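You operate a simulated robot arm through the tools that you are given. There is no shell and no other tool.

You are at the controls of a simulated robot arm. One attempt, no reset.

Task
Measure the silver spacer and slide it on to the stud of its size.
Fine: leave the caliper open.

Only the result counts: the job must be done as asked and must still hold three seconds after the hand-in. Knocking over, shifting, dropping, spilling or breaking anything else fails it.

Robot
A 7-joint arm with a two-finger parallel gripper, fixed in place. Base frame: the origin is at the foot of the arm, x ahead of it, y to its left, z up; the work surface is at about z = 0.76. Readings come in m, rad, newtons and seconds.
Its first joint turns from -2.897 to 2.897 rad. Payload 3.43 kg.
The TCP is the grasp point between the finger pads, 0.03 m short of the fingertips. In the tool frame z runs along the fingers and y along their closing line. Largest opening 0.094 m; finger width 0.028, thickness 0.01; the body of the gripper, 0.05 by 0.096 m, starts 0.055 m behind the TCP.
Orientation is that of the tool frame in the base frame, as a unit quaternion [w, x, y, z]. With the fingers straight down and closing along the base's y, the tool's x points along the base's -x, its y along +y and its z along -z.

Tools
- The arm moves only by the tool arm_command. Its argument "series" is a list of rows, each an object (a shift or turn left out is 0, a gripper value left out holds the last) with "travel": the shift along the tool's x, y, z in cm, a list of three; "turn": the turn, a rotation vector about the tool's x, y, z in rad, a list of three; "grip": the opening, from 0 (shut) to 1 (fully open). In form: [{"travel": [tx, ty, tz], "turn": [rx, ry, rz], "grip": grip}, ...]. A call has 1 to 20 rows; each row is the pose to reach, as a shift and turn from the pose commanded when the call began, along the tool's axes at that moment. A row lasts 0.2 s, in which the tool goes at most 0.05 m and 0.15 rad; a call with a longer step from one row to the next is refused whole, and so is a gripper value outside its range. Where a pose cannot be reached the arm comes as near as it can. A force on the tool above 40 N (or 10 N above the force at the start of the call, whichever is more), or a blocked arm, ends the call early, and 0.2 s more pass. Each finger travels about 0.045 m/s and halts on what it meets, pressing with about 35 N; the grip force reading is that of the motor and also rises with nothing between the fingers. The clock runs only during rows and for 0.2 s after the last one: add rows that repeat a pose to give the fingers time. The reply holds the time, the measured pose of the TCP, the force on the tool along the base axes, the opening and the grip force, in the units named above and with some noise, with the torque about the TCP (base axes, N m) and any sound that the robot's microphone picked up.
- Cameras (640 x 400 px; columns grow to the right, rows downward): "scene" is fixed at [0.2194, 0.4985, 1.3324]; the picture's right is [-0.54, -0.84, 0.00], its down [-0.38, 0.24, -0.89] and it looks along [0.75, -0.48, -0.45] (base axes); focal length 319 px, centre (320, 200). "wrist" rides on the gripper at [0.076, 0.014, -0.103] in the tool frame; the picture's right is [-0.18, 0.98, 0.00], its down [-0.75, -0.14, -0.64] and it looks along [-0.63, -0.12, 0.77] (tool axes); focal length 243 px, centre (320, 200). There is no depth. A picture from a camera that has moved, and an enlarged one, comes with that camera's place and axes in the base frame and with its lens.
- grab_frame(camera): a new picture of that camera. It takes no simulated time.
- raise_lower(by): slides the trunk up (or, below 0, down) by that many m; the arm rides with it, the base frame stays. It gives what a move gives, with no picture.
- close_up(camera, box): a new picture of the part [left, top, right, bottom] of that camera's present view, enlarged. It takes no simulated time.
- finish_job(): hands the job in; it is judged then, once.

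Places have to be worked out from the pictures, the camera data and where the tool is seen. Open the gripper and draw the arm clear of the work before you hand the job in, unless the task says otherwise.

The tools are called as name(argument=value, ...) on one line, values as JSON. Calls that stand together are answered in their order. arm_command: Moves the arm, as the interface text tells. Its arguments: {"type":"object","properties":{"series":{"type":"array"}},"required":["series"]} The other tools are called the same way: raise_lower (by) slides the trunk up or down; grab_frame (camera) takes a picture; close_up (camera, box) takes an enlarged picture of a part of a camera's view; finish_job () hands the job in.

At the start:

```text
clock: 0.0
tcp_pos: [0.6429, 0.1263, 1.0353]
tcp_rot: [0.0, 0.0, 1.0, 0.0]
wrist_force: [-0.6, 0.3, -0.5]
moment: [-0.04, 0.0, -0.03]
gripper_width: 0.0941
finger_force: 0.0
trunk travel left (down, up): [-0.325, 0.285]
```

scene: 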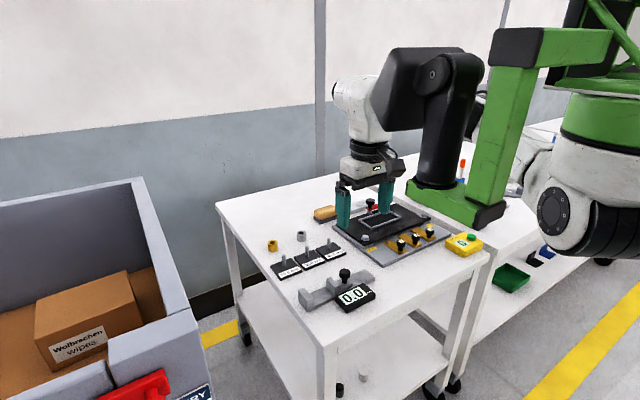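
wrist: 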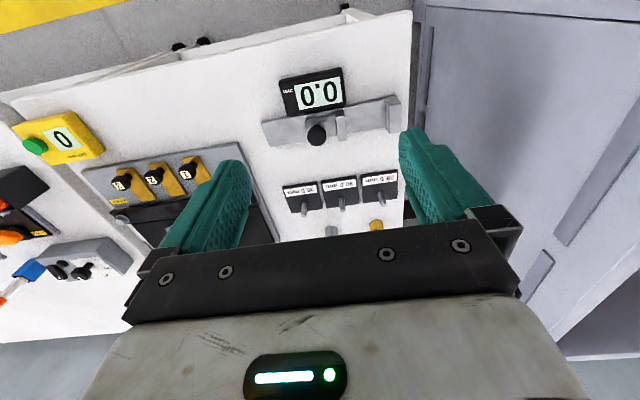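

I start by looking closer at the spacers, the studs and the caliper.

close_up(camera="scene", box=[250, 220, 390, 320])

close_up(camera="wrist", box=[240, 50, 440, 250])

close_up(camera="scene", box=[310, 170, 490, 270])

```text
4.00 times, centred on (320, 270) of scene
camera zoom: at [0.2194, 0.4985, 1.3324], right [-0.54, -0.84, 0.0], down [-0.38, 0.24, -0.89], along [0.75, -0.48, -0.45], focal length 1276 px, centre (320, -80)
```

zoom: 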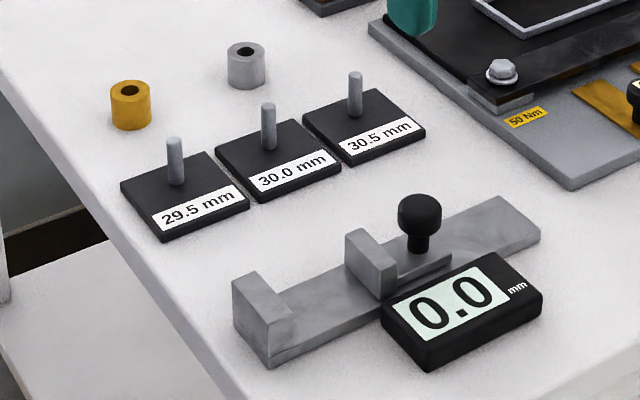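

```text
2.00 times, centred on (340, 150) of wrist
camera zoom: at [0.5668, 0.1398, 1.138], right [0.18, 0.98, 0.0], down [0.75, -0.14, 0.64], along [0.63, -0.12, -0.77], focal length 485 px, centre (280, 300)
```

zoom: 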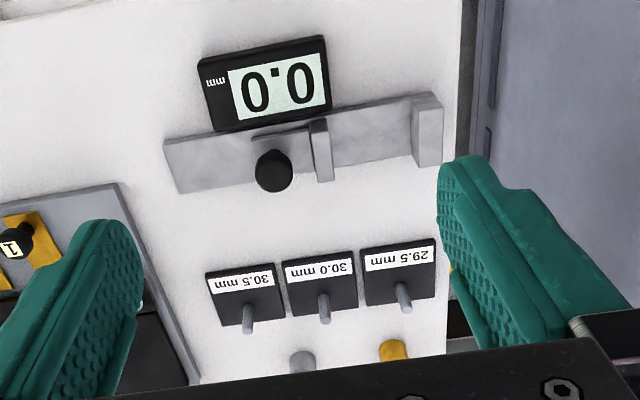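

```text
3.56 times, centred on (400, 220) of scene
camera zoom: at [0.2194, 0.4985, 1.3324], right [-0.54, -0.84, 0.0], down [-0.38, 0.24, -0.89], along [0.75, -0.48, -0.45], focal length 1134 px, centre (36, 129)
```

zoom: 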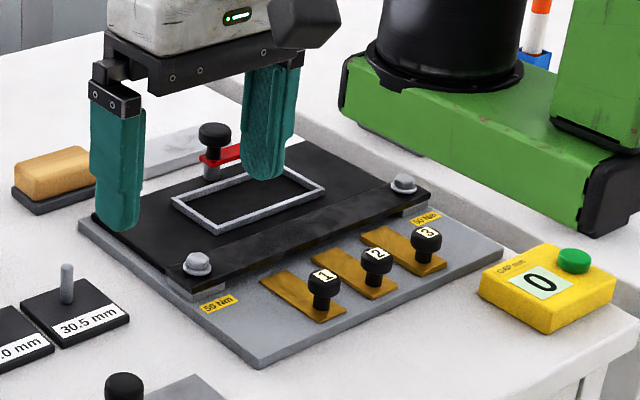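

The silver spacer stands at about (0.96, 0.09), the studs at about x = 0.87, and the caliper lies along y at x ≈ 0.72. I move above the silver spacer, staying high, to get a closer look.

arm_command(series=[{"travel": [-4.5, -0.5, 1.0]}, {"travel": [-9, -1, 2]}, {"travel": [-13.5, -1.5, 3]}, {"travel": [-18, -2, 4]}, {"travel": [-22, -2.5, 5]}, {"travel": [-26, -3, 6]}, {"travel": [-29, -3.4, 7]}, {"travel": [-31.5, -3.6, 8]}, {"travel": [-31.5, -3.6, 8]}, {"travel": [-31.5, -3.6, 8]}])

```text
clock: 2.2
tcp_pos: [0.9577, 0.0887, 0.9526]
tcp_rot: [0.0, -0.001, 1.0, 0.0]
wrist_force: [-0.6, -0.6, 0.1]
moment: [0.03, 0.0, 0.03]
gripper_width: 0.0939
finger_force: 0.0
trunk travel left (down, up): [-0.325, 0.285]
```

The arm reached the pose; now I look from both cameras.

grab_frame(camera="wrist")

close_up(camera="scene", box=[240, 210, 390, 310])

```text
taken
camera wrist: at [0.882, 0.1031, 1.0561], right [0.18, 0.98, 0.0], down [0.75, -0.14, 0.64], along [0.63, -0.12, -0.77], focal length 243 px, centre (320, 200)
```

wrist: 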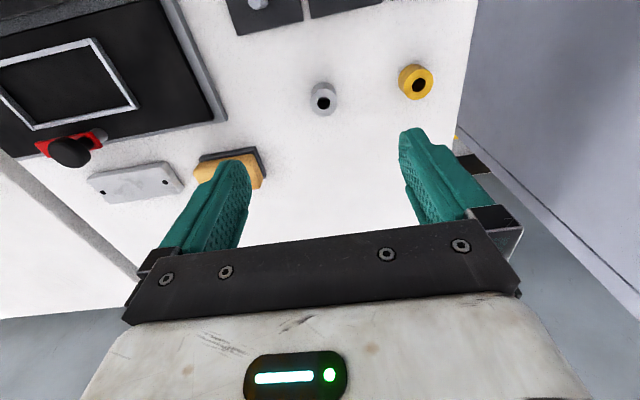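

```text
4.00 times, centred on (315, 260) of scene
camera zoom: at [0.2194, 0.4985, 1.3324], right [-0.54, -0.84, 0.0], down [-0.38, 0.24, -0.89], along [0.75, -0.48, -0.45], focal length 1276 px, centre (340, -40)
```

zoom: 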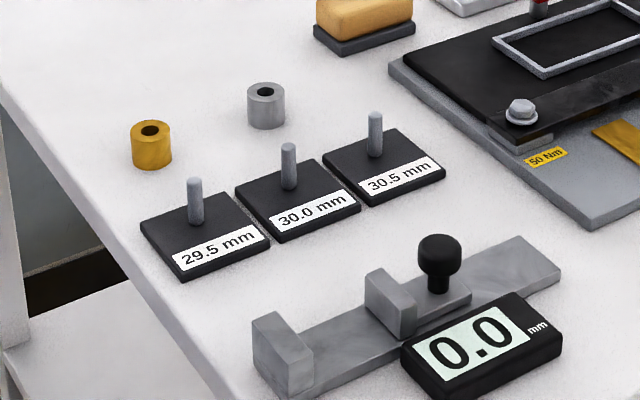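

The silver spacer sits at about (0.965, 0.090) with nothing close by. I check the steady pose reading, closing the gripper part-way.

arm_command(series=[{"travel": [-0.7, 0, 4], "grip": 0.6}, {"travel": [-0.7, 0, 8], "grip": 0.6}, {"travel": [-0.7, 0, 11], "grip": 0.6}, {"travel": [-0.7, 0, 11], "grip": 0.6}, {"travel": [-0.7, 0, 11], "grip": 0.6}])

grab_frame(camera="wrist")

close_up(camera="scene", box=[250, 200, 350, 270])

```text
clock: 3.4
tcp_pos: [0.9651, 0.0873, 0.8441]
tcp_rot: [0.0, -0.001, 1.0, 0.0]
wrist_force: [-0.2, 0.9, -0.6]
moment: [0.0, -0.01, 0.02]
gripper_width: 0.0564
finger_force: 0.0
trunk travel left (down, up): [-0.325, 0.285]
```

```text
taken
camera wrist: at [0.8886, 0.1023, 0.9472], right [0.18, 0.98, 0.0], down [0.75, -0.14, 0.64], along [0.63, -0.12, -0.77], focal length 243 px, centre (320, 200)
```

wrist: 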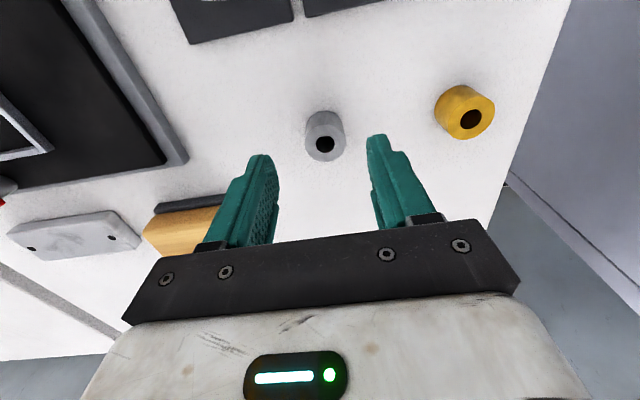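

```text
5.71 times, centred on (300, 235) of scene
camera zoom: at [0.2194, 0.4985, 1.3324], right [-0.54, -0.84, 0.0], down [-0.38, 0.24, -0.89], along [0.75, -0.48, -0.45], focal length 1822 px, centre (434, 0)
```

zoom: 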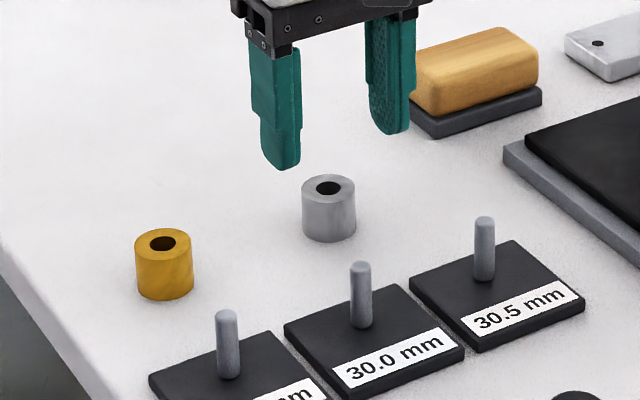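

The spacer is at about (0.967, 0.0905), a hair farther out than the TCP. I lower the fingers around it and close to centre it along y.

arm_command(series=[{"travel": [-0.2, 0.2, 2.5], "grip": 0.6}, {"travel": [-0.2, 0.2, 4.7], "grip": 0.6}, {"travel": [-0.2, 0.2, 4.7], "grip": 0.6}, {"travel": [-0.2, 0.2, 4.7], "grip": 0.4}, {"travel": [-0.2, 0.2, 4.7], "grip": 0.33}, {"travel": [-0.2, 0.2, 4.7], "grip": 0.25}, {"travel": [-0.2, 0.2, 4.7], "grip": 0.25}, {"travel": [-0.2, 0.2, 4.7], "grip": 0.25}])

grab_frame(camera="wrist")

close_up(camera="scene", box=[250, 200, 350, 270])

```text
clock: 5.2
tcp_pos: [0.9669, 0.0901, 0.7962]
tcp_rot: [0.0, -0.001, 1.0, 0.001]
wrist_force: [-0.4, 0.3, -0.5]
moment: [-0.01, 0.03, 0.04]
gripper_width: 0.0294
finger_force: 34.8
trunk travel left (down, up): [-0.325, 0.285]
```

```text
taken
camera wrist: at [0.891, 0.1053, 0.9004], right [0.18, 0.98, 0.0], down [0.75, -0.14, 0.64], along [0.63, -0.12, -0.77], focal length 243 px, centre (320, 200)
```

wrist: 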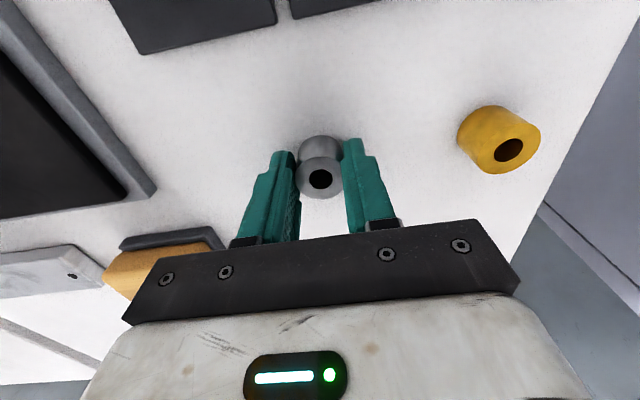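

```text
5.71 times, centred on (300, 235) of scene
camera zoom: at [0.2194, 0.4985, 1.3324], right [-0.54, -0.84, 0.0], down [-0.38, 0.24, -0.89], along [0.75, -0.48, -0.45], focal length 1822 px, centre (434, 0)
```

zoom: 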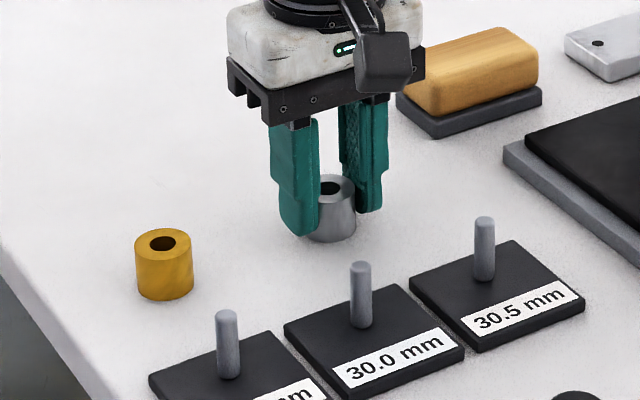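

The fingers have closed at about 29.4 mm, centring the spacer along y. I open, turn a quarter turn in place and close along x, so that the spacer is centred both ways.

arm_command(series=[{"grip": 0.6}, {"grip": 0.6}, {"grip": 0.6}, {"grip": 0.6}, {"travel": [0, 0, 0], "turn": [0, 0, -0.143]}, {"turn": [0, 0, -0.286]}, {"turn": [0, 0, -0.429]}, {"turn": [0, 0, -0.572]}, {"turn": [0, 0, -0.715]}, {"turn": [0, 0, -0.858]}, {"turn": [0, 0, -1.001]}, {"turn": [0, 0, -1.144]}, {"turn": [0, 0, -1.287]}, {"turn": [0, 0, -1.43]}, {"turn": [0, 0, -1.5708]}, {"turn": [0, 0, -1.5708]}, {"turn": [0, 0, -1.5708]}])

grab_frame(camera="wrist")

close_up(camera="scene", box=[250, 200, 350, 270])

```text
clock: 8.8
tcp_pos: [0.8536, 0.0968, 0.8352]
tcp_rot: [0.172, -0.532, 0.826, -0.075]
wrist_force: [0.0, -0.6, 0.5]
moment: [-0.02, -0.02, -0.01]
gripper_width: 0.0564
finger_force: 0.0
out of reach, approached as far as the arm can: row 7, 8, 9, 10, 11, 12, 13, 14, 15, 16, 17
trunk travel left (down, up): [-0.325, 0.285]
```

```text
taken
camera wrist: at [0.7749, 0.0284, 0.9113], right [-0.77, 0.58, -0.26], down [0.17, 0.58, 0.79], along [0.62, 0.57, -0.55], focal length 243 px, centre (320, 200)
```

wrist: 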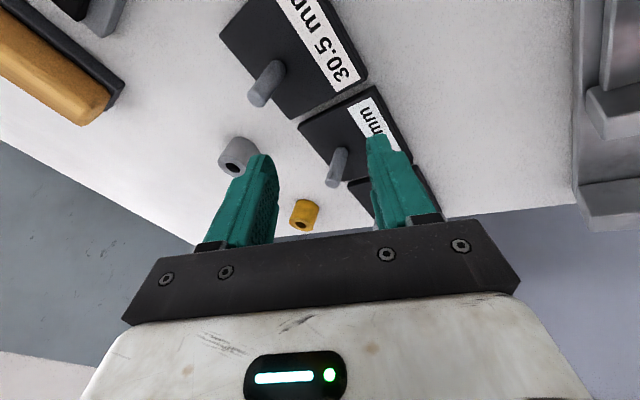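

```text
5.71 times, centred on (300, 235) of scene
camera zoom: at [0.2194, 0.4985, 1.3324], right [-0.54, -0.84, 0.0], down [-0.38, 0.24, -0.89], along [0.75, -0.48, -0.45], focal length 1822 px, centre (434, 0)
```

zoom: 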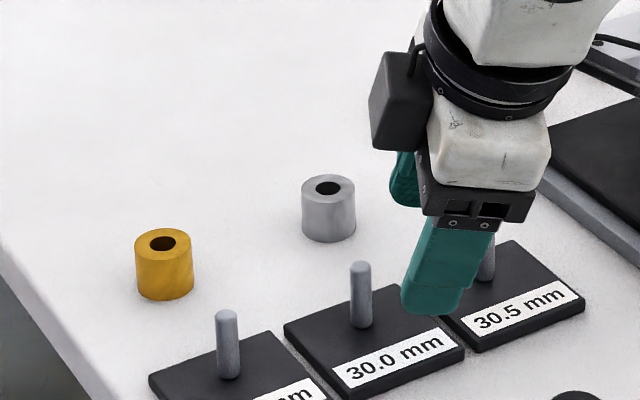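

That turn ran beyond the arm's reach at this stretch and the arm went aside, luckily without contact (force about 0, nothing moved). I lift everything straight up with the trunk first to get clear of the studs.

raise_lower(by=0.15)

grab_frame(camera="scene")

grab_frame(camera="wrist")

```text
clock: 10.6
tcp_pos: [0.8517, 0.0954, 0.9862]
tcp_rot: [0.172, -0.532, 0.826, -0.075]
wrist_force: [-0.7, -0.1, 0.1]
moment: [-0.01, 0.0, 0.01]
gripper_width: 0.0563
finger_force: 0.0
trunk travel left (down, up): [-0.475, 0.135]
```

```text
taken
```

scene: 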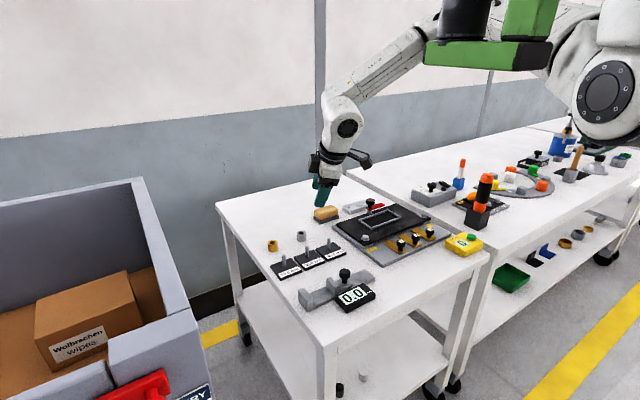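

```text
taken
camera wrist: at [0.7747, 0.0277, 1.0612], right [-0.77, 0.58, -0.26], down [0.17, 0.58, 0.79], along [0.62, 0.56, -0.55], focal length 243 px, centre (320, 200)
```

wrist: 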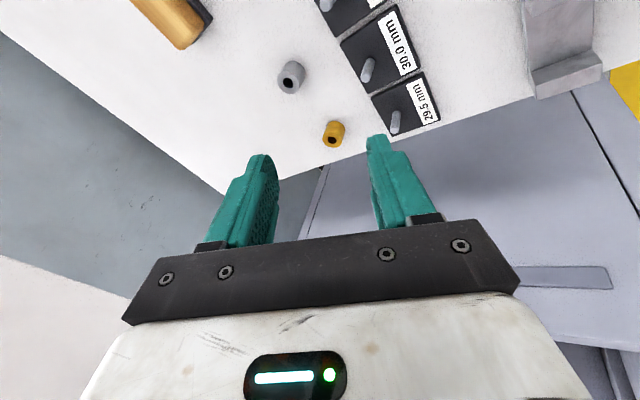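

Nothing moved on the table. I test with a null row how the commanded pose now stands.

arm_command(series=[{"travel": [0, 0, 0]}])

```text
clock: 10.9
tcp_pos: [0.8526, 0.0951, 0.9853]
tcp_rot: [0.172, -0.532, 0.826, -0.075]
wrist_force: [0.3, 0.2, 0.7]
moment: [-0.02, -0.03, 0.0]
gripper_width: 0.0563
finger_force: 0.0
trunk travel left (down, up): [-0.475, 0.135]
```

No drift. I try a small 3 cm retreat along the tool axis to learn which frame the command refers to.

arm_command(series=[{"travel": [0, 0, -3]}, {"travel": [0, 0, -3]}])

```text
clock: 11.6
tcp_pos: [0.8433, 0.094, 1.0121]
tcp_rot: [0.171, -0.532, 0.826, -0.076]
wrist_force: [0.0, 0.5, -0.6]
moment: [-0.01, 0.0, 0.0]
gripper_width: 0.0563
finger_force: 0.1
trunk travel left (down, up): [-0.475, 0.135]
```

Commands are relative to the pose reached, as hoped. I turn back to the original upright orientation at this height.

arm_command(series=[{"turn": [-0.0179, 0.0404, 0.1256]}, {"turn": [-0.0359, 0.0807, 0.2511]}, {"turn": [-0.0538, 0.1211, 0.3767]}, {"turn": [-0.0717, 0.1614, 0.5022]}, {"turn": [-0.0897, 0.2018, 0.6278]}, {"turn": [-0.1076, 0.2421, 0.7533]}, {"turn": [-0.1255, 0.2825, 0.8789]}, {"turn": [-0.1435, 0.3228, 1.0044]}, {"turn": [-0.1614, 0.3632, 1.13]}, {"turn": [-0.1614, 0.3632, 1.13]}, {"turn": [-0.1614, 0.3632, 1.13]}])

```text
clock: 13.9
tcp_pos: [0.8429, 0.0932, 1.0137]
tcp_rot: [0.001, 0.001, 1.0, 0.001]
wrist_force: [0.0, 0.6, 0.4]
moment: [0.0, 0.04, 0.05]
gripper_width: 0.0565
finger_force: 0.1
trunk travel left (down, up): [-0.475, 0.135]
```

Upright again. I try the quarter turn the other way (+90°) here, up high, first moving back to a moderate reach.

arm_command(series=[{"travel": [4, 0, 0], "turn": [0, 0, 0]}, {"travel": [8, 0, 0]}, {"travel": [8, 0, 0], "turn": [0, 0, 0.143]}, {"travel": [8, 0, 0], "turn": [0, 0, 0.286]}, {"travel": [8, 0, 0], "turn": [0, 0, 0.429]}, {"travel": [8, 0, 0], "turn": [0, 0, 0.572]}, {"travel": [8, 0, 0], "turn": [0, 0, 0.715]}, {"travel": [8, 0, 0], "turn": [0, 0, 0.858]}, {"travel": [8, 0, 0], "turn": [0, 0, 1.001]}, {"travel": [8, 0, 0], "turn": [0, 0, 1.144]}, {"travel": [8, 0, 0], "turn": [0, 0, 1.287]}, {"travel": [8, 0, 0], "turn": [0, 0, 1.43]}, {"travel": [8, 0, 0], "turn": [0, 0, 1.5708]}, {"travel": [8, 0, 0], "turn": [0, 0, 1.5708]}])

```text
clock: 16.9
tcp_pos: [0.7621, 0.0948, 1.0147]
tcp_rot: [-0.001, 0.708, 0.706, 0.001]
wrist_force: [-0.4, -0.1, -0.2]
moment: [0.02, -0.02, -0.01]
gripper_width: 0.0563
finger_force: 0.0
trunk travel left (down, up): [-0.475, 0.135]
```

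The +90° turn works. Now I move above the caliper gap to inspect it.

arm_command(series=[{"travel": [4, -2, 0]}, {"travel": [8.5, -4, 3]}, {"travel": [8.5, -4, 6]}, {"travel": [8.5, -4, 6]}])

grab_frame(camera="wrist")

close_up(camera="scene", box=[290, 250, 390, 320])

```text
refused: row 2 steps farther than a row can; nothing moved
```

```text
taken
camera wrist: at [0.7765, 0.1709, 1.1165], right [0.98, -0.19, 0.0], down [-0.14, -0.75, 0.64], along [-0.12, -0.63, -0.77], focal length 243 px, centre (320, 200)
```

wrist: 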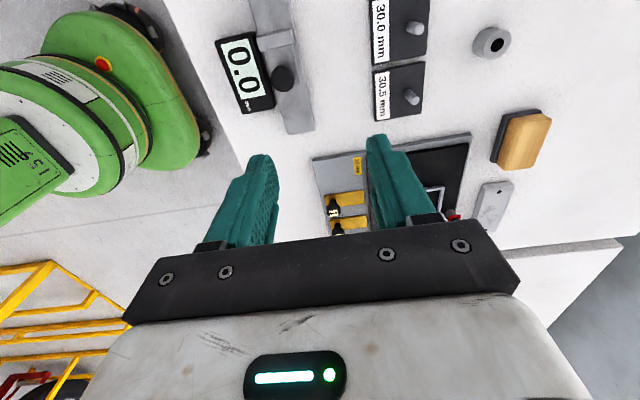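

```text
5.71 times, centred on (340, 285) of scene
camera zoom: at [0.2194, 0.4985, 1.3324], right [-0.54, -0.84, 0.0], down [-0.38, 0.24, -0.89], along [0.75, -0.48, -0.45], focal length 1822 px, centre (206, -286)
```

zoom: 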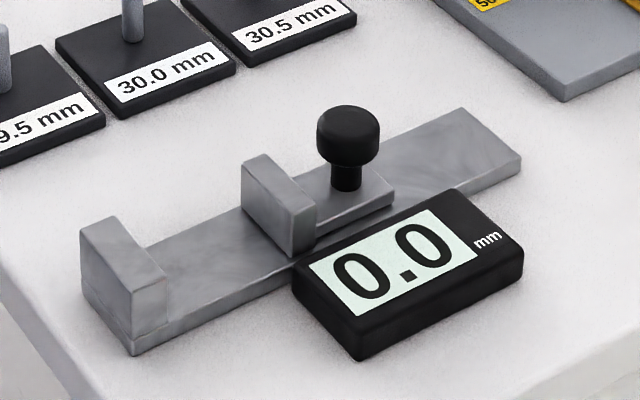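

The display lies clear of the gap: jaws span y ≈ 0.151 to 0.211 at x ≈ 0.72, bar top near z ≈ 0.769. I turn back to the original yaw (known to reach the spacer) while moving above the spacer, trunk still raised.

arm_command(series=[{"turn": [0, 0, -0.143]}, {"turn": [0, 0, -0.286]}, {"turn": [0, 0, -0.429]}, {"turn": [0, 0, -0.572]}, {"turn": [0, 0, -0.715]}, {"turn": [0, 0, -0.858]}, {"turn": [0, 0, -1.001]}, {"turn": [0, 0, -1.144]}, {"turn": [0, 0, -1.287]}, {"turn": [0, 0, -1.43]}, {"turn": [0, 0, -1.5708]}, {"travel": [0, 4, 0], "turn": [0, 0, -1.5708]}, {"travel": [-0.2, 8, 0], "turn": [0, 0, -1.5708]}, {"travel": [-0.4, 12, 0], "turn": [0, 0, -1.5708]}, {"travel": [-0.5, 16, 0], "turn": [0, 0, -1.5708]}, {"travel": [-0.5, 20, 0], "turn": [0, 0, -1.5708]}, {"travel": [-0.5, 20.5, 0], "turn": [0, 0, -1.5708]}, {"travel": [-0.5, 20.5, 0], "turn": [0, 0, -1.5708]}])

```text
clock: 20.8
tcp_pos: [0.9676, 0.0892, 1.0117]
tcp_rot: [0.0, 0.0, 1.0, 0.001]
wrist_force: [-0.6, 1.0, -0.1]
moment: [-0.04, 0.0, 0.01]
gripper_width: 0.0562
finger_force: 0.1
trunk travel left (down, up): [-0.475, 0.135]
```

I am back over the spacer, upright. I lower the trunk to its starting height (TCP about 0.862, tips still well above the spacer).

raise_lower(by=-0.15)

grab_frame(camera="wrist")

```text
clock: 22.5
tcp_pos: [0.9674, 0.089, 0.8629]
tcp_rot: [0.0, 0.0, 1.0, 0.0]
wrist_force: [0.2, 0.5, 0.1]
moment: [0.01, 0.02, 0.02]
gripper_width: 0.0563
finger_force: 0.1
trunk travel left (down, up): [-0.325, 0.285]
```

```text
taken
camera wrist: at [0.8916, 0.1039, 0.966], right [0.18, 0.98, 0.0], down [0.75, -0.14, 0.64], along [0.63, -0.12, -0.77], focal length 243 px, centre (320, 200)
```

wrist: 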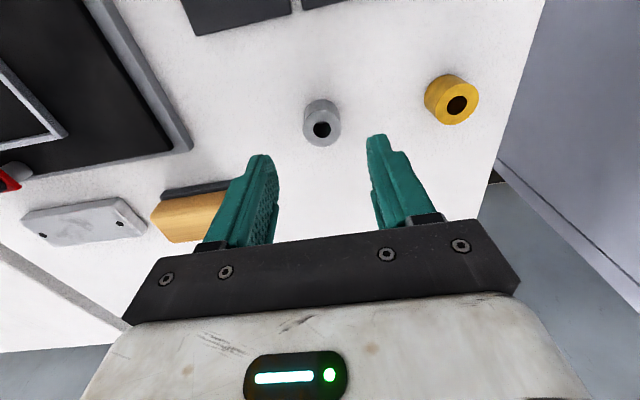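

The spacer lies right under the TCP. I lower to z ≈ 0.797 and grasp it.

arm_command(series=[{"travel": [0, 0.1, 3], "grip": 0.6}, {"travel": [0, 0.1, 5.5], "grip": 0.6}, {"travel": [0, 0.1, 6.5], "grip": 0.6}, {"travel": [0, 0.1, 6.5], "grip": 0.6}, {"travel": [0, 0.1, 6.5], "grip": 0.2}, {"travel": [0, 0.1, 6.5], "grip": 0.2}, {"travel": [0, 0.1, 6.5], "grip": 0.2}, {"travel": [0, 0.1, 6.5], "grip": 0.2}, {"travel": [0, 0.1, 6.5], "grip": 0.2}])

close_up(camera="wrist", box=[260, 110, 380, 210])

```text
clock: 24.5
tcp_pos: [0.9683, 0.091, 0.7981]
tcp_rot: [0.0, 0.0, 1.0, 0.001]
wrist_force: [-0.8, 0.0, 0.4]
moment: [-0.04, 0.04, 0.01]
gripper_width: 0.0292
finger_force: 34.8
trunk travel left (down, up): [-0.325, 0.285]
```

```text
4.00 times, centred on (320, 160) of wrist
camera zoom: at [0.8919, 0.1056, 0.9011], right [0.18, 0.98, 0.0], down [0.75, -0.14, 0.64], along [0.63, -0.12, -0.77], focal length 970 px, centre (320, 360)
```

zoom: 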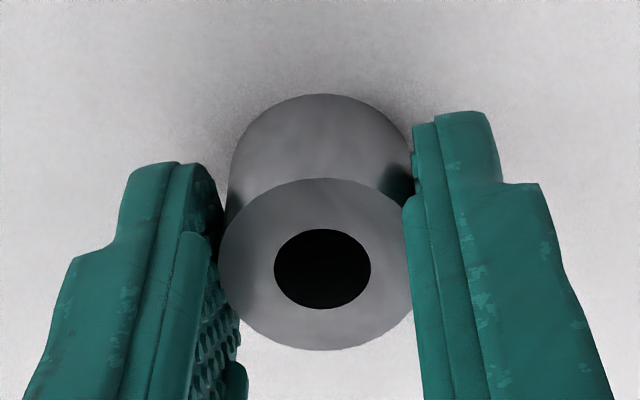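

Grip holds at about 29.2–29.4 mm; the hole is about half the outer diameter, so there is a fair clearance on the stud. I lift the spacer and carry it back towards the caliper.

arm_command(series=[{"travel": [0, 0, -3]}, {"travel": [0, 0, -7]}, {"travel": [0, 0, -11]}, {"travel": [4, 2, -11]}, {"travel": [8, 4, -11]}, {"travel": [12, 6, -11]}, {"travel": [16, 8, -11]}, {"travel": [20, 9, -11]}, {"travel": [23, 9.8, -11]}, {"travel": [24.8, 9.8, -11]}, {"travel": [24.8, 9.8, -11]}, {"travel": [24.8, 9.8, -11]}])

```text
clock: 27.1
tcp_pos: [0.7199, 0.1886, 0.9081]
tcp_rot: [0.0, 0.001, 1.0, 0.001]
wrist_force: [0.3, -0.5, -0.9]
moment: [0.02, -0.03, -0.01]
gripper_width: 0.0296
finger_force: 34.7
trunk travel left (down, up): [-0.325, 0.285]
```

Above the caliper gap with the spacer held. I turn +90° so that the fingers close along x.

arm_command(series=[{"turn": [0, 0, 0.143]}, {"turn": [0, 0, 0.286]}, {"turn": [0, 0, 0.429]}, {"turn": [0, 0, 0.572]}, {"turn": [0, 0, 0.715]}, {"turn": [0, 0, 0.858]}, {"turn": [0, 0, 1.001]}, {"turn": [0, 0, 1.144]}, {"turn": [0, 0, 1.287]}, {"turn": [0, 0, 1.43]}, {"turn": [0, 0, 1.5708]}, {"turn": [0, 0, 1.5708]}, {"turn": [0, 0, 1.5708]}])

grab_frame(camera="wrist")

close_up(camera="scene", box=[280, 220, 400, 320])

```text
clock: 29.9
tcp_pos: [0.7201, 0.1881, 0.9078]
tcp_rot: [-0.001, 0.708, 0.706, 0.001]
wrist_force: [-0.4, -0.1, -0.1]
moment: [0.0, 0.02, 0.0]
gripper_width: 0.0293
finger_force: 34.9
trunk travel left (down, up): [-0.325, 0.285]
```

```text
taken
camera wrist: at [0.7342, 0.2648, 1.0109], right [0.98, -0.19, 0.0], down [-0.14, -0.75, 0.64], along [-0.12, -0.63, -0.77], focal length 243 px, centre (320, 200)
```

wrist: 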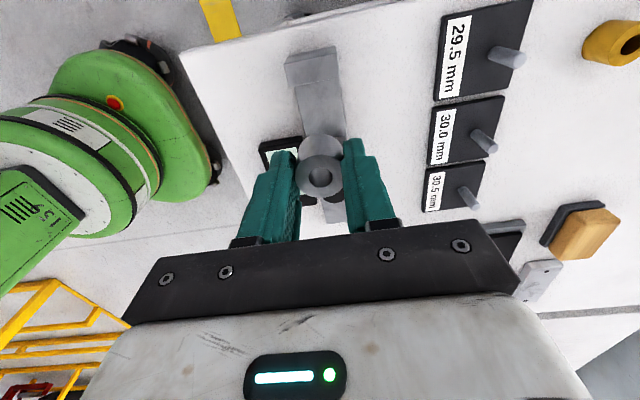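

```text
4.00 times, centred on (340, 270) of scene
camera zoom: at [0.2194, 0.4985, 1.3324], right [-0.54, -0.84, 0.0], down [-0.38, 0.24, -0.89], along [0.75, -0.48, -0.45], focal length 1276 px, centre (240, -80)
```

zoom: 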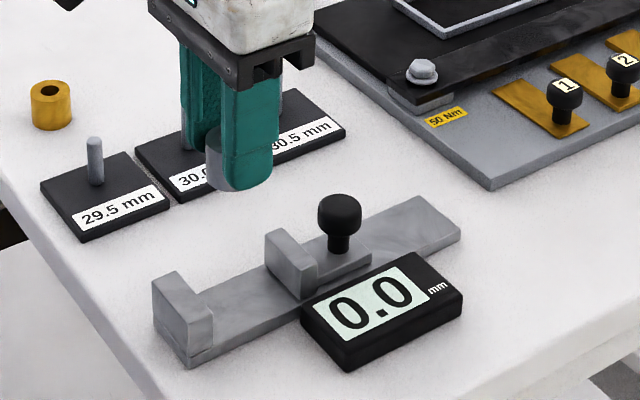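

I zoom the wrist view to locate the fixed jaw relative to the held spacer.

close_up(camera="wrist", box=[240, 30, 400, 210])

```text
2.22 times, centred on (320, 120) of wrist
camera zoom: at [0.7342, 0.2648, 1.0109], right [0.98, -0.19, 0.0], down [-0.14, -0.75, 0.64], along [-0.12, -0.63, -0.77], focal length 539 px, centre (320, 378)
```

zoom: 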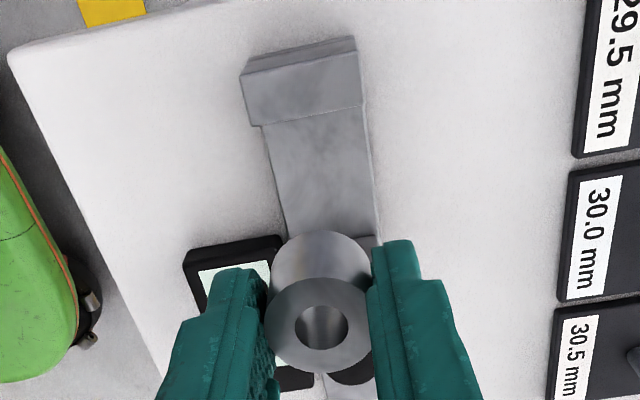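

The fixed jaw's inner face is at about y ≈ 0.212 and the spacer hangs at x ≈ 0.72, y ≈ 0.189, inside the gap. I lower to just above the bar.

arm_command(series=[{"travel": [0.1, -0.1, 3.5]}, {"travel": [0.1, -0.1, 6.5]}, {"travel": [0.1, -0.1, 8.5]}, {"travel": [0.1, -0.1, 9.3]}, {"travel": [0.1, -0.1, 9.3]}, {"travel": [0.1, -0.1, 9.3]}])

grab_frame(camera="wrist")

close_up(camera="scene", box=[290, 240, 390, 320])

```text
clock: 31.3
tcp_pos: [0.7194, 0.1893, 0.8152]
tcp_rot: [-0.001, 0.706, 0.708, 0.0]
wrist_force: [-1.2, 0.4, -1.1]
moment: [-0.01, -0.02, 0.0]
gripper_width: 0.0294
finger_force: 35.2
trunk travel left (down, up): [-0.325, 0.285]
```

```text
taken
camera wrist: at [0.7335, 0.2658, 0.918], right [0.98, -0.18, 0.0], down [-0.14, -0.75, 0.64], along [-0.12, -0.63, -0.77], focal length 243 px, centre (320, 200)
```

wrist: 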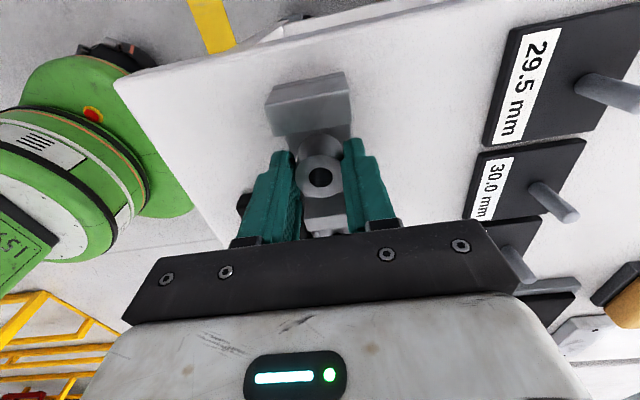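

```text
5.00 times, centred on (340, 280) of scene
camera zoom: at [0.2194, 0.4985, 1.3324], right [-0.54, -0.84, 0.0], down [-0.38, 0.24, -0.89], along [0.75, -0.48, -0.45], focal length 1595 px, centre (220, -200)
```

zoom: 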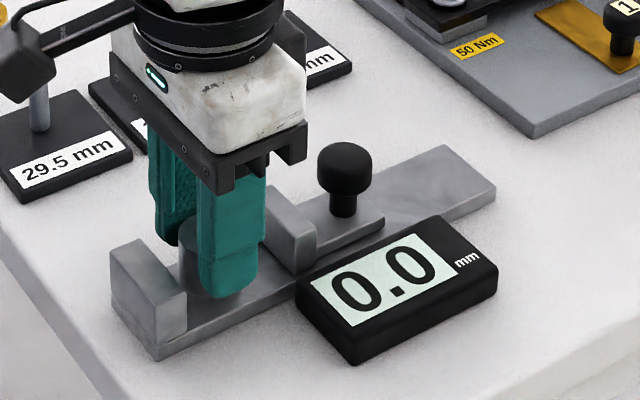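

The spacer is between the jaws and a little above the bar. I creep down in 1 mm steps, checking force.

arm_command(series=[{"travel": [0, 0, 0.2]}, {"travel": [0, 0, 0.35]}, {"travel": [0, 0, 0.5]}, {"travel": [0, 0, 0.6]}, {"travel": [0, 0, 0.6]}])

close_up(camera="scene", box=[300, 260, 360, 310])

```text
clock: 32.5
tcp_pos: [0.7189, 0.1895, 0.8084]
tcp_rot: [0.0, 0.707, 0.707, 0.001]
wrist_force: [0.6, 0.0, -0.8]
moment: [0.01, -0.01, 0.0]
gripper_width: 0.0294
finger_force: 35.3
trunk travel left (down, up): [-0.325, 0.285]
```

```text
8.00 times, centred on (330, 285) of scene
camera zoom: at [0.2194, 0.4985, 1.3324], right [-0.54, -0.84, 0.0], down [-0.38, 0.24, -0.89], along [0.75, -0.48, -0.45], focal length 2551 px, centre (240, -480)
```

zoom: 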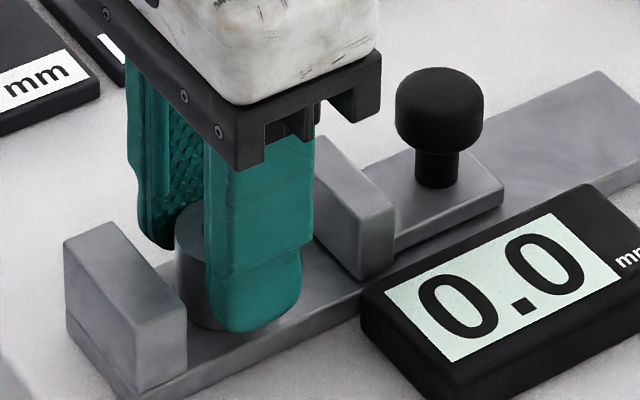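

Very close to the bar and no contact force yet. I continue down by small steps.

arm_command(series=[{"travel": [0, 0, 0.1]}, {"travel": [0, 0, 0.2]}, {"travel": [0, 0, 0.2]}])

```text
clock: 33.3
tcp_pos: [0.7193, 0.1885, 0.808]
tcp_rot: [-0.001, 0.708, 0.706, 0.002]
wrist_force: [0.8, -1.5, 21.8]
moment: [-0.28, 0.07, 0.02]
gripper_width: 0.0294
finger_force: 35.0
trunk travel left (down, up): [-0.325, 0.285]
```

Contact with the bar (22 N). I ease off slightly, release the spacer and rise straight up.

arm_command(series=[{"travel": [0, 0, -0.14]}, {"travel": [0, 0, -0.14], "grip": 0.55}, {"travel": [0, 0, -0.14], "grip": 0.55}, {"travel": [0, 0, -0.14], "grip": 0.55}, {"travel": [0, 0, -0.14], "grip": 0.55}, {"travel": [0, 0, -3], "grip": 0.55}, {"travel": [0, 0, -7], "grip": 0.55}, {"travel": [0, 0, -10], "grip": 0.55}, {"travel": [0, 0, -10], "grip": 0.55}])

grab_frame(camera="wrist")

close_up(camera="scene", box=[290, 240, 390, 320])

```text
clock: 35.3
tcp_pos: [0.7206, 0.1896, 0.906]
tcp_rot: [-0.001, 0.707, 0.707, 0.0]
wrist_force: [-0.3, 0.4, 0.2]
moment: [0.0, -0.01, 0.04]
gripper_width: 0.0518
finger_force: 0.1
trunk travel left (down, up): [-0.325, 0.285]
```

```text
taken
camera wrist: at [0.7344, 0.2663, 1.0088], right [0.98, -0.18, 0.0], down [-0.14, -0.76, 0.64], along [-0.12, -0.63, -0.77], focal length 243 px, centre (320, 200)
```

wrist: 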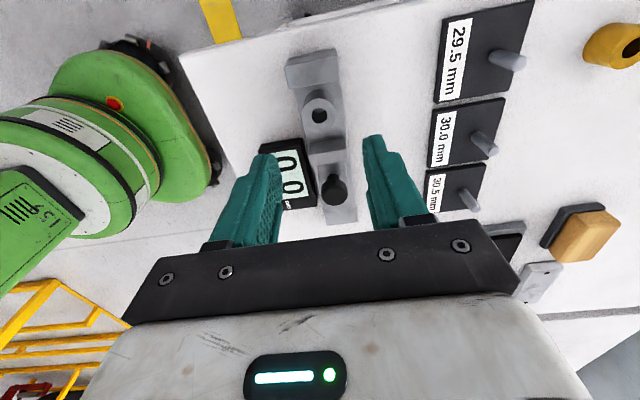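

```text
5.00 times, centred on (340, 280) of scene
camera zoom: at [0.2194, 0.4985, 1.3324], right [-0.54, -0.84, 0.0], down [-0.38, 0.24, -0.89], along [0.75, -0.48, -0.45], focal length 1595 px, centre (220, -200)
```

zoom: 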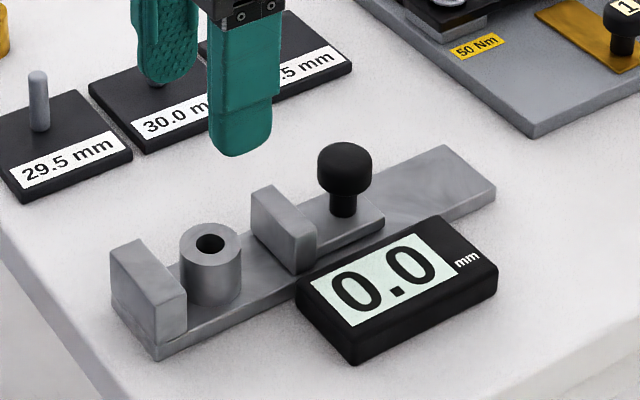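

The spacer stands upright between the jaws. I zoom on the knob to fix its place before caging it.

close_up(camera="wrist", box=[260, 40, 400, 230])

close_up(camera="scene", box=[320, 255, 370, 300])

```text
2.11 times, centred on (330, 135) of wrist
camera zoom: at [0.7344, 0.2663, 1.0088], right [0.98, -0.18, 0.0], down [-0.14, -0.76, 0.64], along [-0.12, -0.63, -0.77], focal length 511 px, centre (299, 337)
```

zoom: 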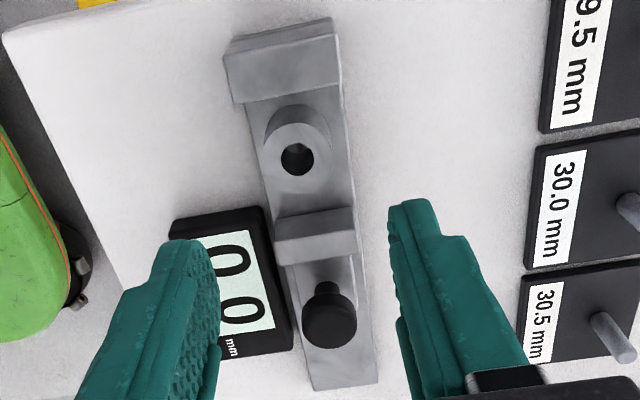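

```text
8.89 times, centred on (345, 278) of scene
camera zoom: at [0.2194, 0.4985, 1.3324], right [-0.54, -0.84, 0.0], down [-0.38, 0.24, -0.89], along [0.75, -0.48, -0.45], focal length 2835 px, centre (98, -489)
```

zoom: 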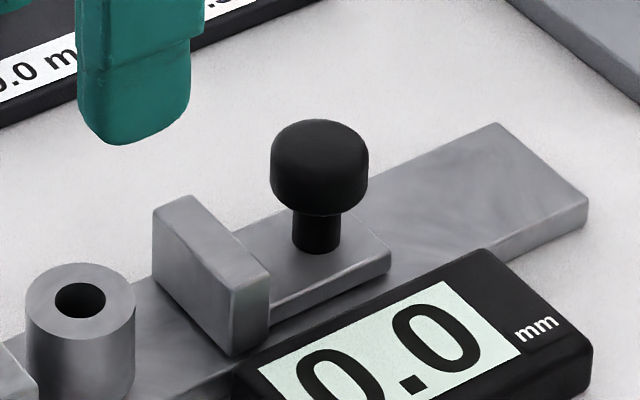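

The knob head is at about (0.718, 0.106), z ≈ 0.795–0.817. I turn back to the original yaw and move above the knob with the fingers opened about 45 mm to cage it along y without squeezing.

arm_command(series=[{"turn": [0, 0, -0.143], "grip": 0.55}, {"turn": [0, 0, -0.286]}, {"turn": [0, 0, -0.429]}, {"turn": [0, 0, -0.572]}, {"turn": [0, 0, -0.715]}, {"turn": [0, 0, -0.858]}, {"turn": [0, 0, -1.001]}, {"turn": [0, 0, -1.144]}, {"turn": [0, 0, -1.287]}, {"turn": [0, 0, -1.43]}, {"turn": [0, 0, -1.5708]}, {"travel": [-4, -0.1, 0], "turn": [0, 0, -1.5708]}, {"travel": [-8.2, -0.2, 0], "turn": [0, 0, -1.5708], "grip": 0.48}, {"travel": [-8.2, -0.2, 0], "turn": [0, 0, -1.5708]}, {"travel": [-8.2, -0.2, 0], "turn": [0, 0, -1.5708]}])

grab_frame(camera="wrist")

close_up(camera="scene", box=[290, 240, 390, 320])

```text
clock: 38.5
tcp_pos: [0.7166, 0.1068, 0.9079]
tcp_rot: [0.001, 0.0, 1.0, 0.001]
wrist_force: [0.2, -0.5, -0.1]
moment: [0.08, -0.02, 0.01]
gripper_width: 0.0449
finger_force: 0.1
trunk travel left (down, up): [-0.325, 0.285]
```

```text
taken
camera wrist: at [0.6401, 0.1211, 1.0111], right [0.18, 0.98, 0.0], down [0.75, -0.14, 0.64], along [0.63, -0.12, -0.77], focal length 243 px, centre (320, 200)
```

wrist: 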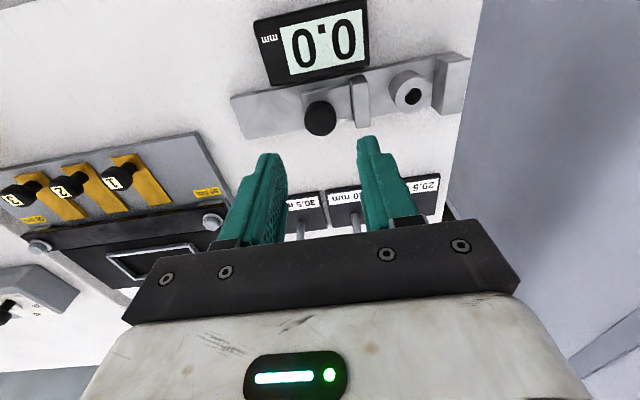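

```text
5.00 times, centred on (340, 280) of scene
camera zoom: at [0.2194, 0.4985, 1.3324], right [-0.54, -0.84, 0.0], down [-0.38, 0.24, -0.89], along [0.75, -0.48, -0.45], focal length 1595 px, centre (220, -200)
```

zoom: 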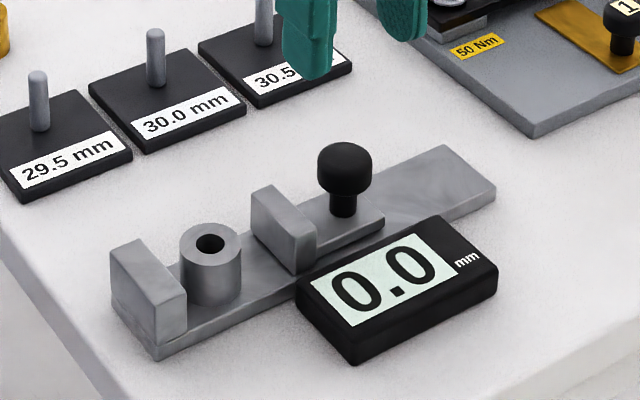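

The knob is right under the gripper at (0.716, 0.106). I descend to cage its head, tips staying just above the jaw tops.

arm_command(series=[{"travel": [0, 0, 3]}, {"travel": [0, 0, 5.5]}, {"travel": [0, 0, 7]}, {"travel": [0, 0, 7.6]}, {"travel": [0, 0, 7.6]}])

grab_frame(camera="wrist")

close_up(camera="scene", box=[290, 240, 390, 320])

```text
clock: 39.7
tcp_pos: [0.7162, 0.1078, 0.83]
tcp_rot: [-0.001, 0.0, 1.0, 0.001]
wrist_force: [0.8, 0.1, -0.6]
moment: [0.01, -0.01, -0.02]
gripper_width: 0.0451
finger_force: 0.1
trunk travel left (down, up): [-0.325, 0.285]
```

```text
taken
camera wrist: at [0.6404, 0.1218, 0.9335], right [0.18, 0.98, 0.0], down [0.75, -0.14, 0.64], along [0.63, -0.12, -0.77], focal length 243 px, centre (320, 200)
```

wrist: 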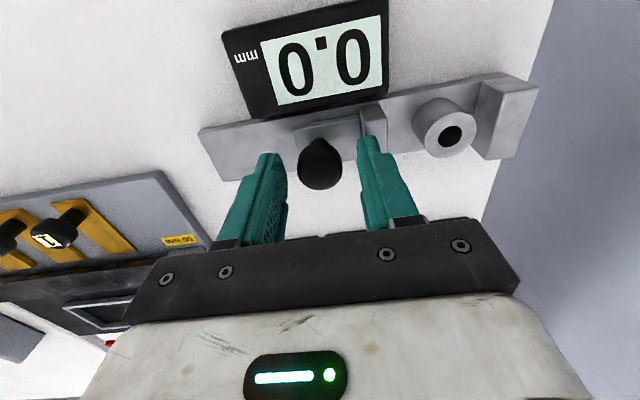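

```text
5.00 times, centred on (340, 280) of scene
camera zoom: at [0.2194, 0.4985, 1.3324], right [-0.54, -0.84, 0.0], down [-0.38, 0.24, -0.89], along [0.75, -0.48, -0.45], focal length 1595 px, centre (220, -200)
```

zoom: 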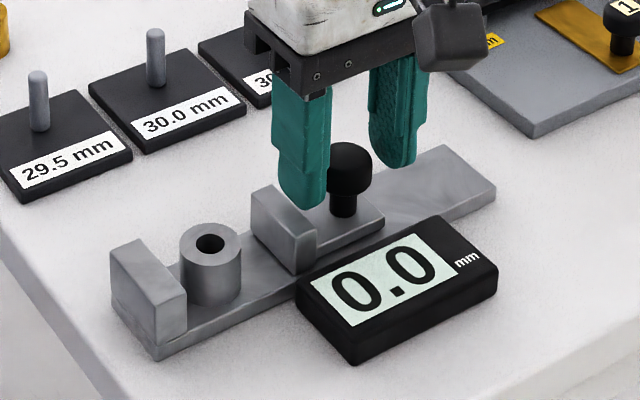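

The knob head is caged between the fingers. I push +y by 2.5 cm in small steps.

arm_command(series=[{"travel": [0, 0.4, 0]}, {"travel": [0, 0.8, 0]}, {"travel": [0, 1.1, 0]}, {"travel": [0, 1.4, 0]}, {"travel": [0, 1.7, 0]}, {"travel": [0, 2.0, 0]}, {"travel": [0, 2.3, 0]}, {"travel": [0, 2.5, 0]}, {"travel": [0, 2.5, 0]}])

close_up(camera="scene", box=[290, 240, 390, 320])

```text
clock: 41.7
tcp_pos: [0.7165, 0.1331, 0.8316]
tcp_rot: [-0.001, 0.001, 1.0, 0.0]
wrist_force: [0.4, -1.2, 0.2]
moment: [-0.05, -0.01, -0.01]
gripper_width: 0.0454
finger_force: 0.3
trunk travel left (down, up): [-0.325, 0.285]
```

```text
5.00 times, centred on (340, 280) of scene
camera zoom: at [0.2194, 0.4985, 1.3324], right [-0.54, -0.84, 0.0], down [-0.38, 0.24, -0.89], along [0.75, -0.48, -0.45], focal length 1595 px, centre (220, -200)
```

zoom: 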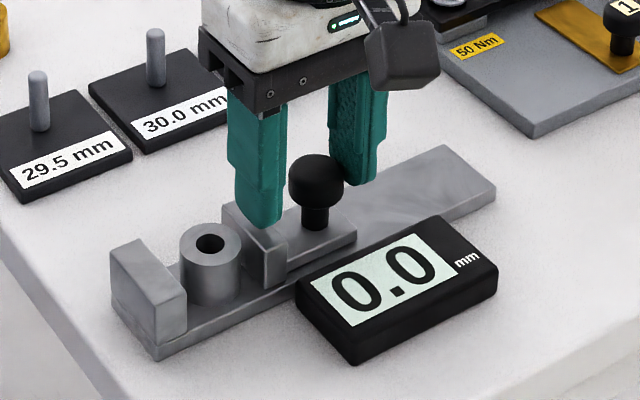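

The jaw slides freely with the knob. I narrow the cage slightly so the front finger stays clear of the spacer, and go on pushing in finer steps.

arm_command(series=[{"travel": [0, 0, 0], "grip": 0.4}, {"travel": [0, 0, 0], "grip": 0.4}, {"travel": [0, 0.2, 0]}, {"travel": [0, 0.4, 0]}, {"travel": [0, 0.5, 0]}, {"travel": [0, 0.6, 0]}, {"travel": [0, 0.6, 0]}])

close_up(camera="scene", box=[290, 240, 390, 320])

```text
clock: 43.3
tcp_pos: [0.7164, 0.138, 0.8312]
tcp_rot: [0.001, 0.0, 1.0, 0.001]
wrist_force: [0.3, -0.6, 0.7]
moment: [0.0, -0.04, -0.03]
gripper_width: 0.0378
finger_force: 0.2
trunk travel left (down, up): [-0.325, 0.285]
```

```text
5.00 times, centred on (340, 280) of scene
camera zoom: at [0.2194, 0.4985, 1.3324], right [-0.54, -0.84, 0.0], down [-0.38, 0.24, -0.89], along [0.75, -0.48, -0.45], focal length 1595 px, centre (220, -200)
```

zoom: 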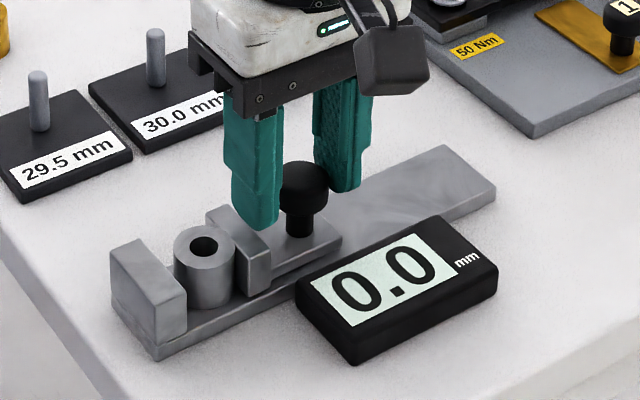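

The jaw has reached the spacer and is carrying it towards the fixed jaw. I continue in 1 mm steps until force builds.

arm_command(series=[{"travel": [0, 0.1, 0]}, {"travel": [0, 0.2, 0]}, {"travel": [0, 0.3, 0]}, {"travel": [0, 0.4, 0]}, {"travel": [0, 0.4, 0]}])

close_up(camera="scene", box=[290, 240, 390, 320])

```text
clock: 44.5
tcp_pos: [0.7169, 0.1422, 0.8316]
tcp_rot: [0.0, 0.0, 1.0, 0.0]
wrist_force: [-0.6, -0.6, -0.7]
moment: [-0.02, 0.02, 0.04]
gripper_width: 0.0382
finger_force: 0.6
trunk travel left (down, up): [-0.325, 0.285]
```

```text
5.00 times, centred on (340, 280) of scene
camera zoom: at [0.2194, 0.4985, 1.3324], right [-0.54, -0.84, 0.0], down [-0.38, 0.24, -0.89], along [0.75, -0.48, -0.45], focal length 1595 px, centre (220, -200)
```

zoom: 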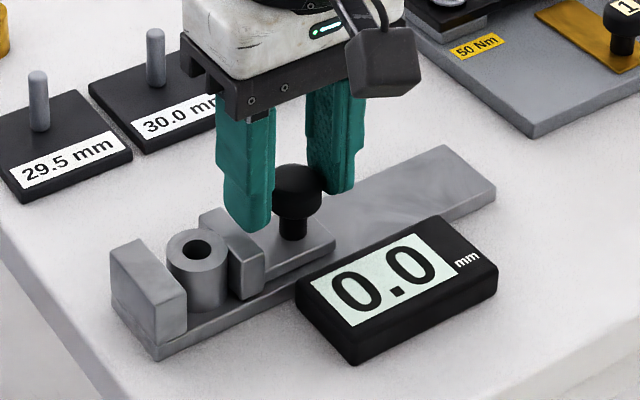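

Almost touching the fixed jaw. I continue by small steps.

arm_command(series=[{"travel": [0, 0.1, 0]}, {"travel": [0, 0.2, 0]}, {"travel": [0, 0.3, 0]}, {"travel": [0, 0.3, 0]}])

close_up(camera="scene", box=[290, 240, 390, 320])

```text
clock: 45.5
tcp_pos: [0.7153, 0.1448, 0.8305]
tcp_rot: [0.0, 0.0, 1.0, 0.0]
wrist_force: [0.0, 0.3, -0.5]
moment: [-0.03, -0.01, -0.02]
gripper_width: 0.0383
finger_force: 0.9
trunk travel left (down, up): [-0.325, 0.285]
```

```text
5.00 times, centred on (340, 280) of scene
camera zoom: at [0.2194, 0.4985, 1.3324], right [-0.54, -0.84, 0.0], down [-0.38, 0.24, -0.89], along [0.75, -0.48, -0.45], focal length 1595 px, centre (220, -200)
```

zoom: 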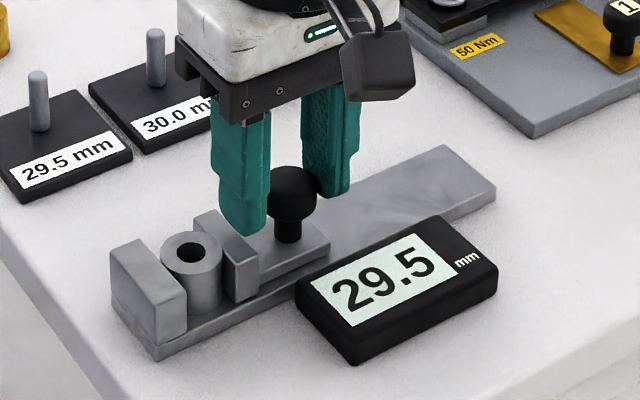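

The display reads 29.5. I push 1 mm more to see that the reading is firm.

arm_command(series=[{"travel": [0, 0.1, 0]}, {"travel": [0, 0.15, 0]}, {"travel": [0, 0.15, 0]}])

close_up(camera="scene", box=[290, 250, 380, 310])

grab_frame(camera="wrist")

```text
clock: 46.3
tcp_pos: [0.7173, 0.1466, 0.8308]
tcp_rot: [0.0, 0.0, 1.0, 0.001]
wrist_force: [0.7, -0.2, 0.1]
moment: [0.04, 0.0, 0.01]
gripper_width: 0.038
finger_force: 0.8
trunk travel left (down, up): [-0.325, 0.285]
```

```text
6.67 times, centred on (335, 280) of scene
camera zoom: at [0.2194, 0.4985, 1.3324], right [-0.54, -0.84, 0.0], down [-0.38, 0.24, -0.89], along [0.75, -0.48, -0.45], focal length 2126 px, centre (220, -333)
```

zoom: 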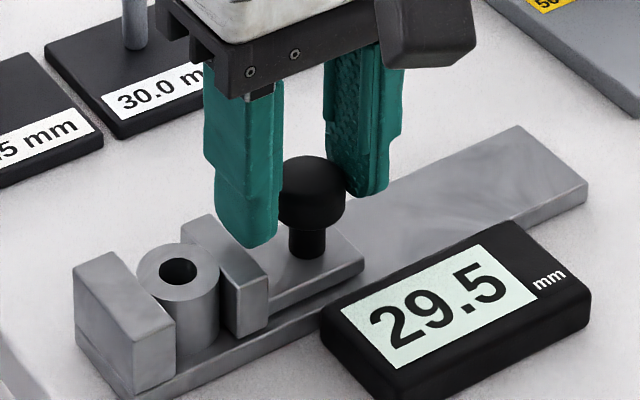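

```text
taken
camera wrist: at [0.6407, 0.1617, 0.9343], right [0.18, 0.98, 0.0], down [0.75, -0.14, 0.64], along [0.63, -0.12, -0.77], focal length 243 px, centre (320, 200)
```

wrist: 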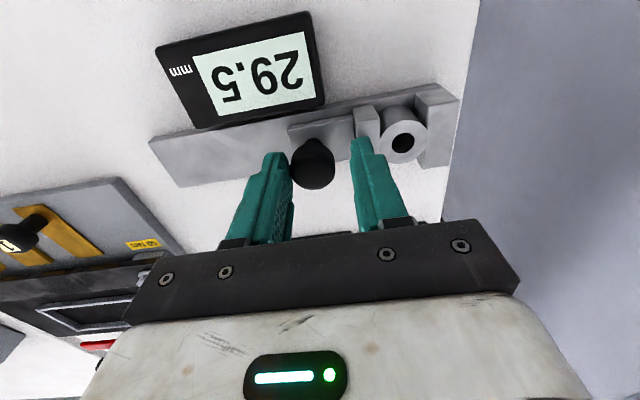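

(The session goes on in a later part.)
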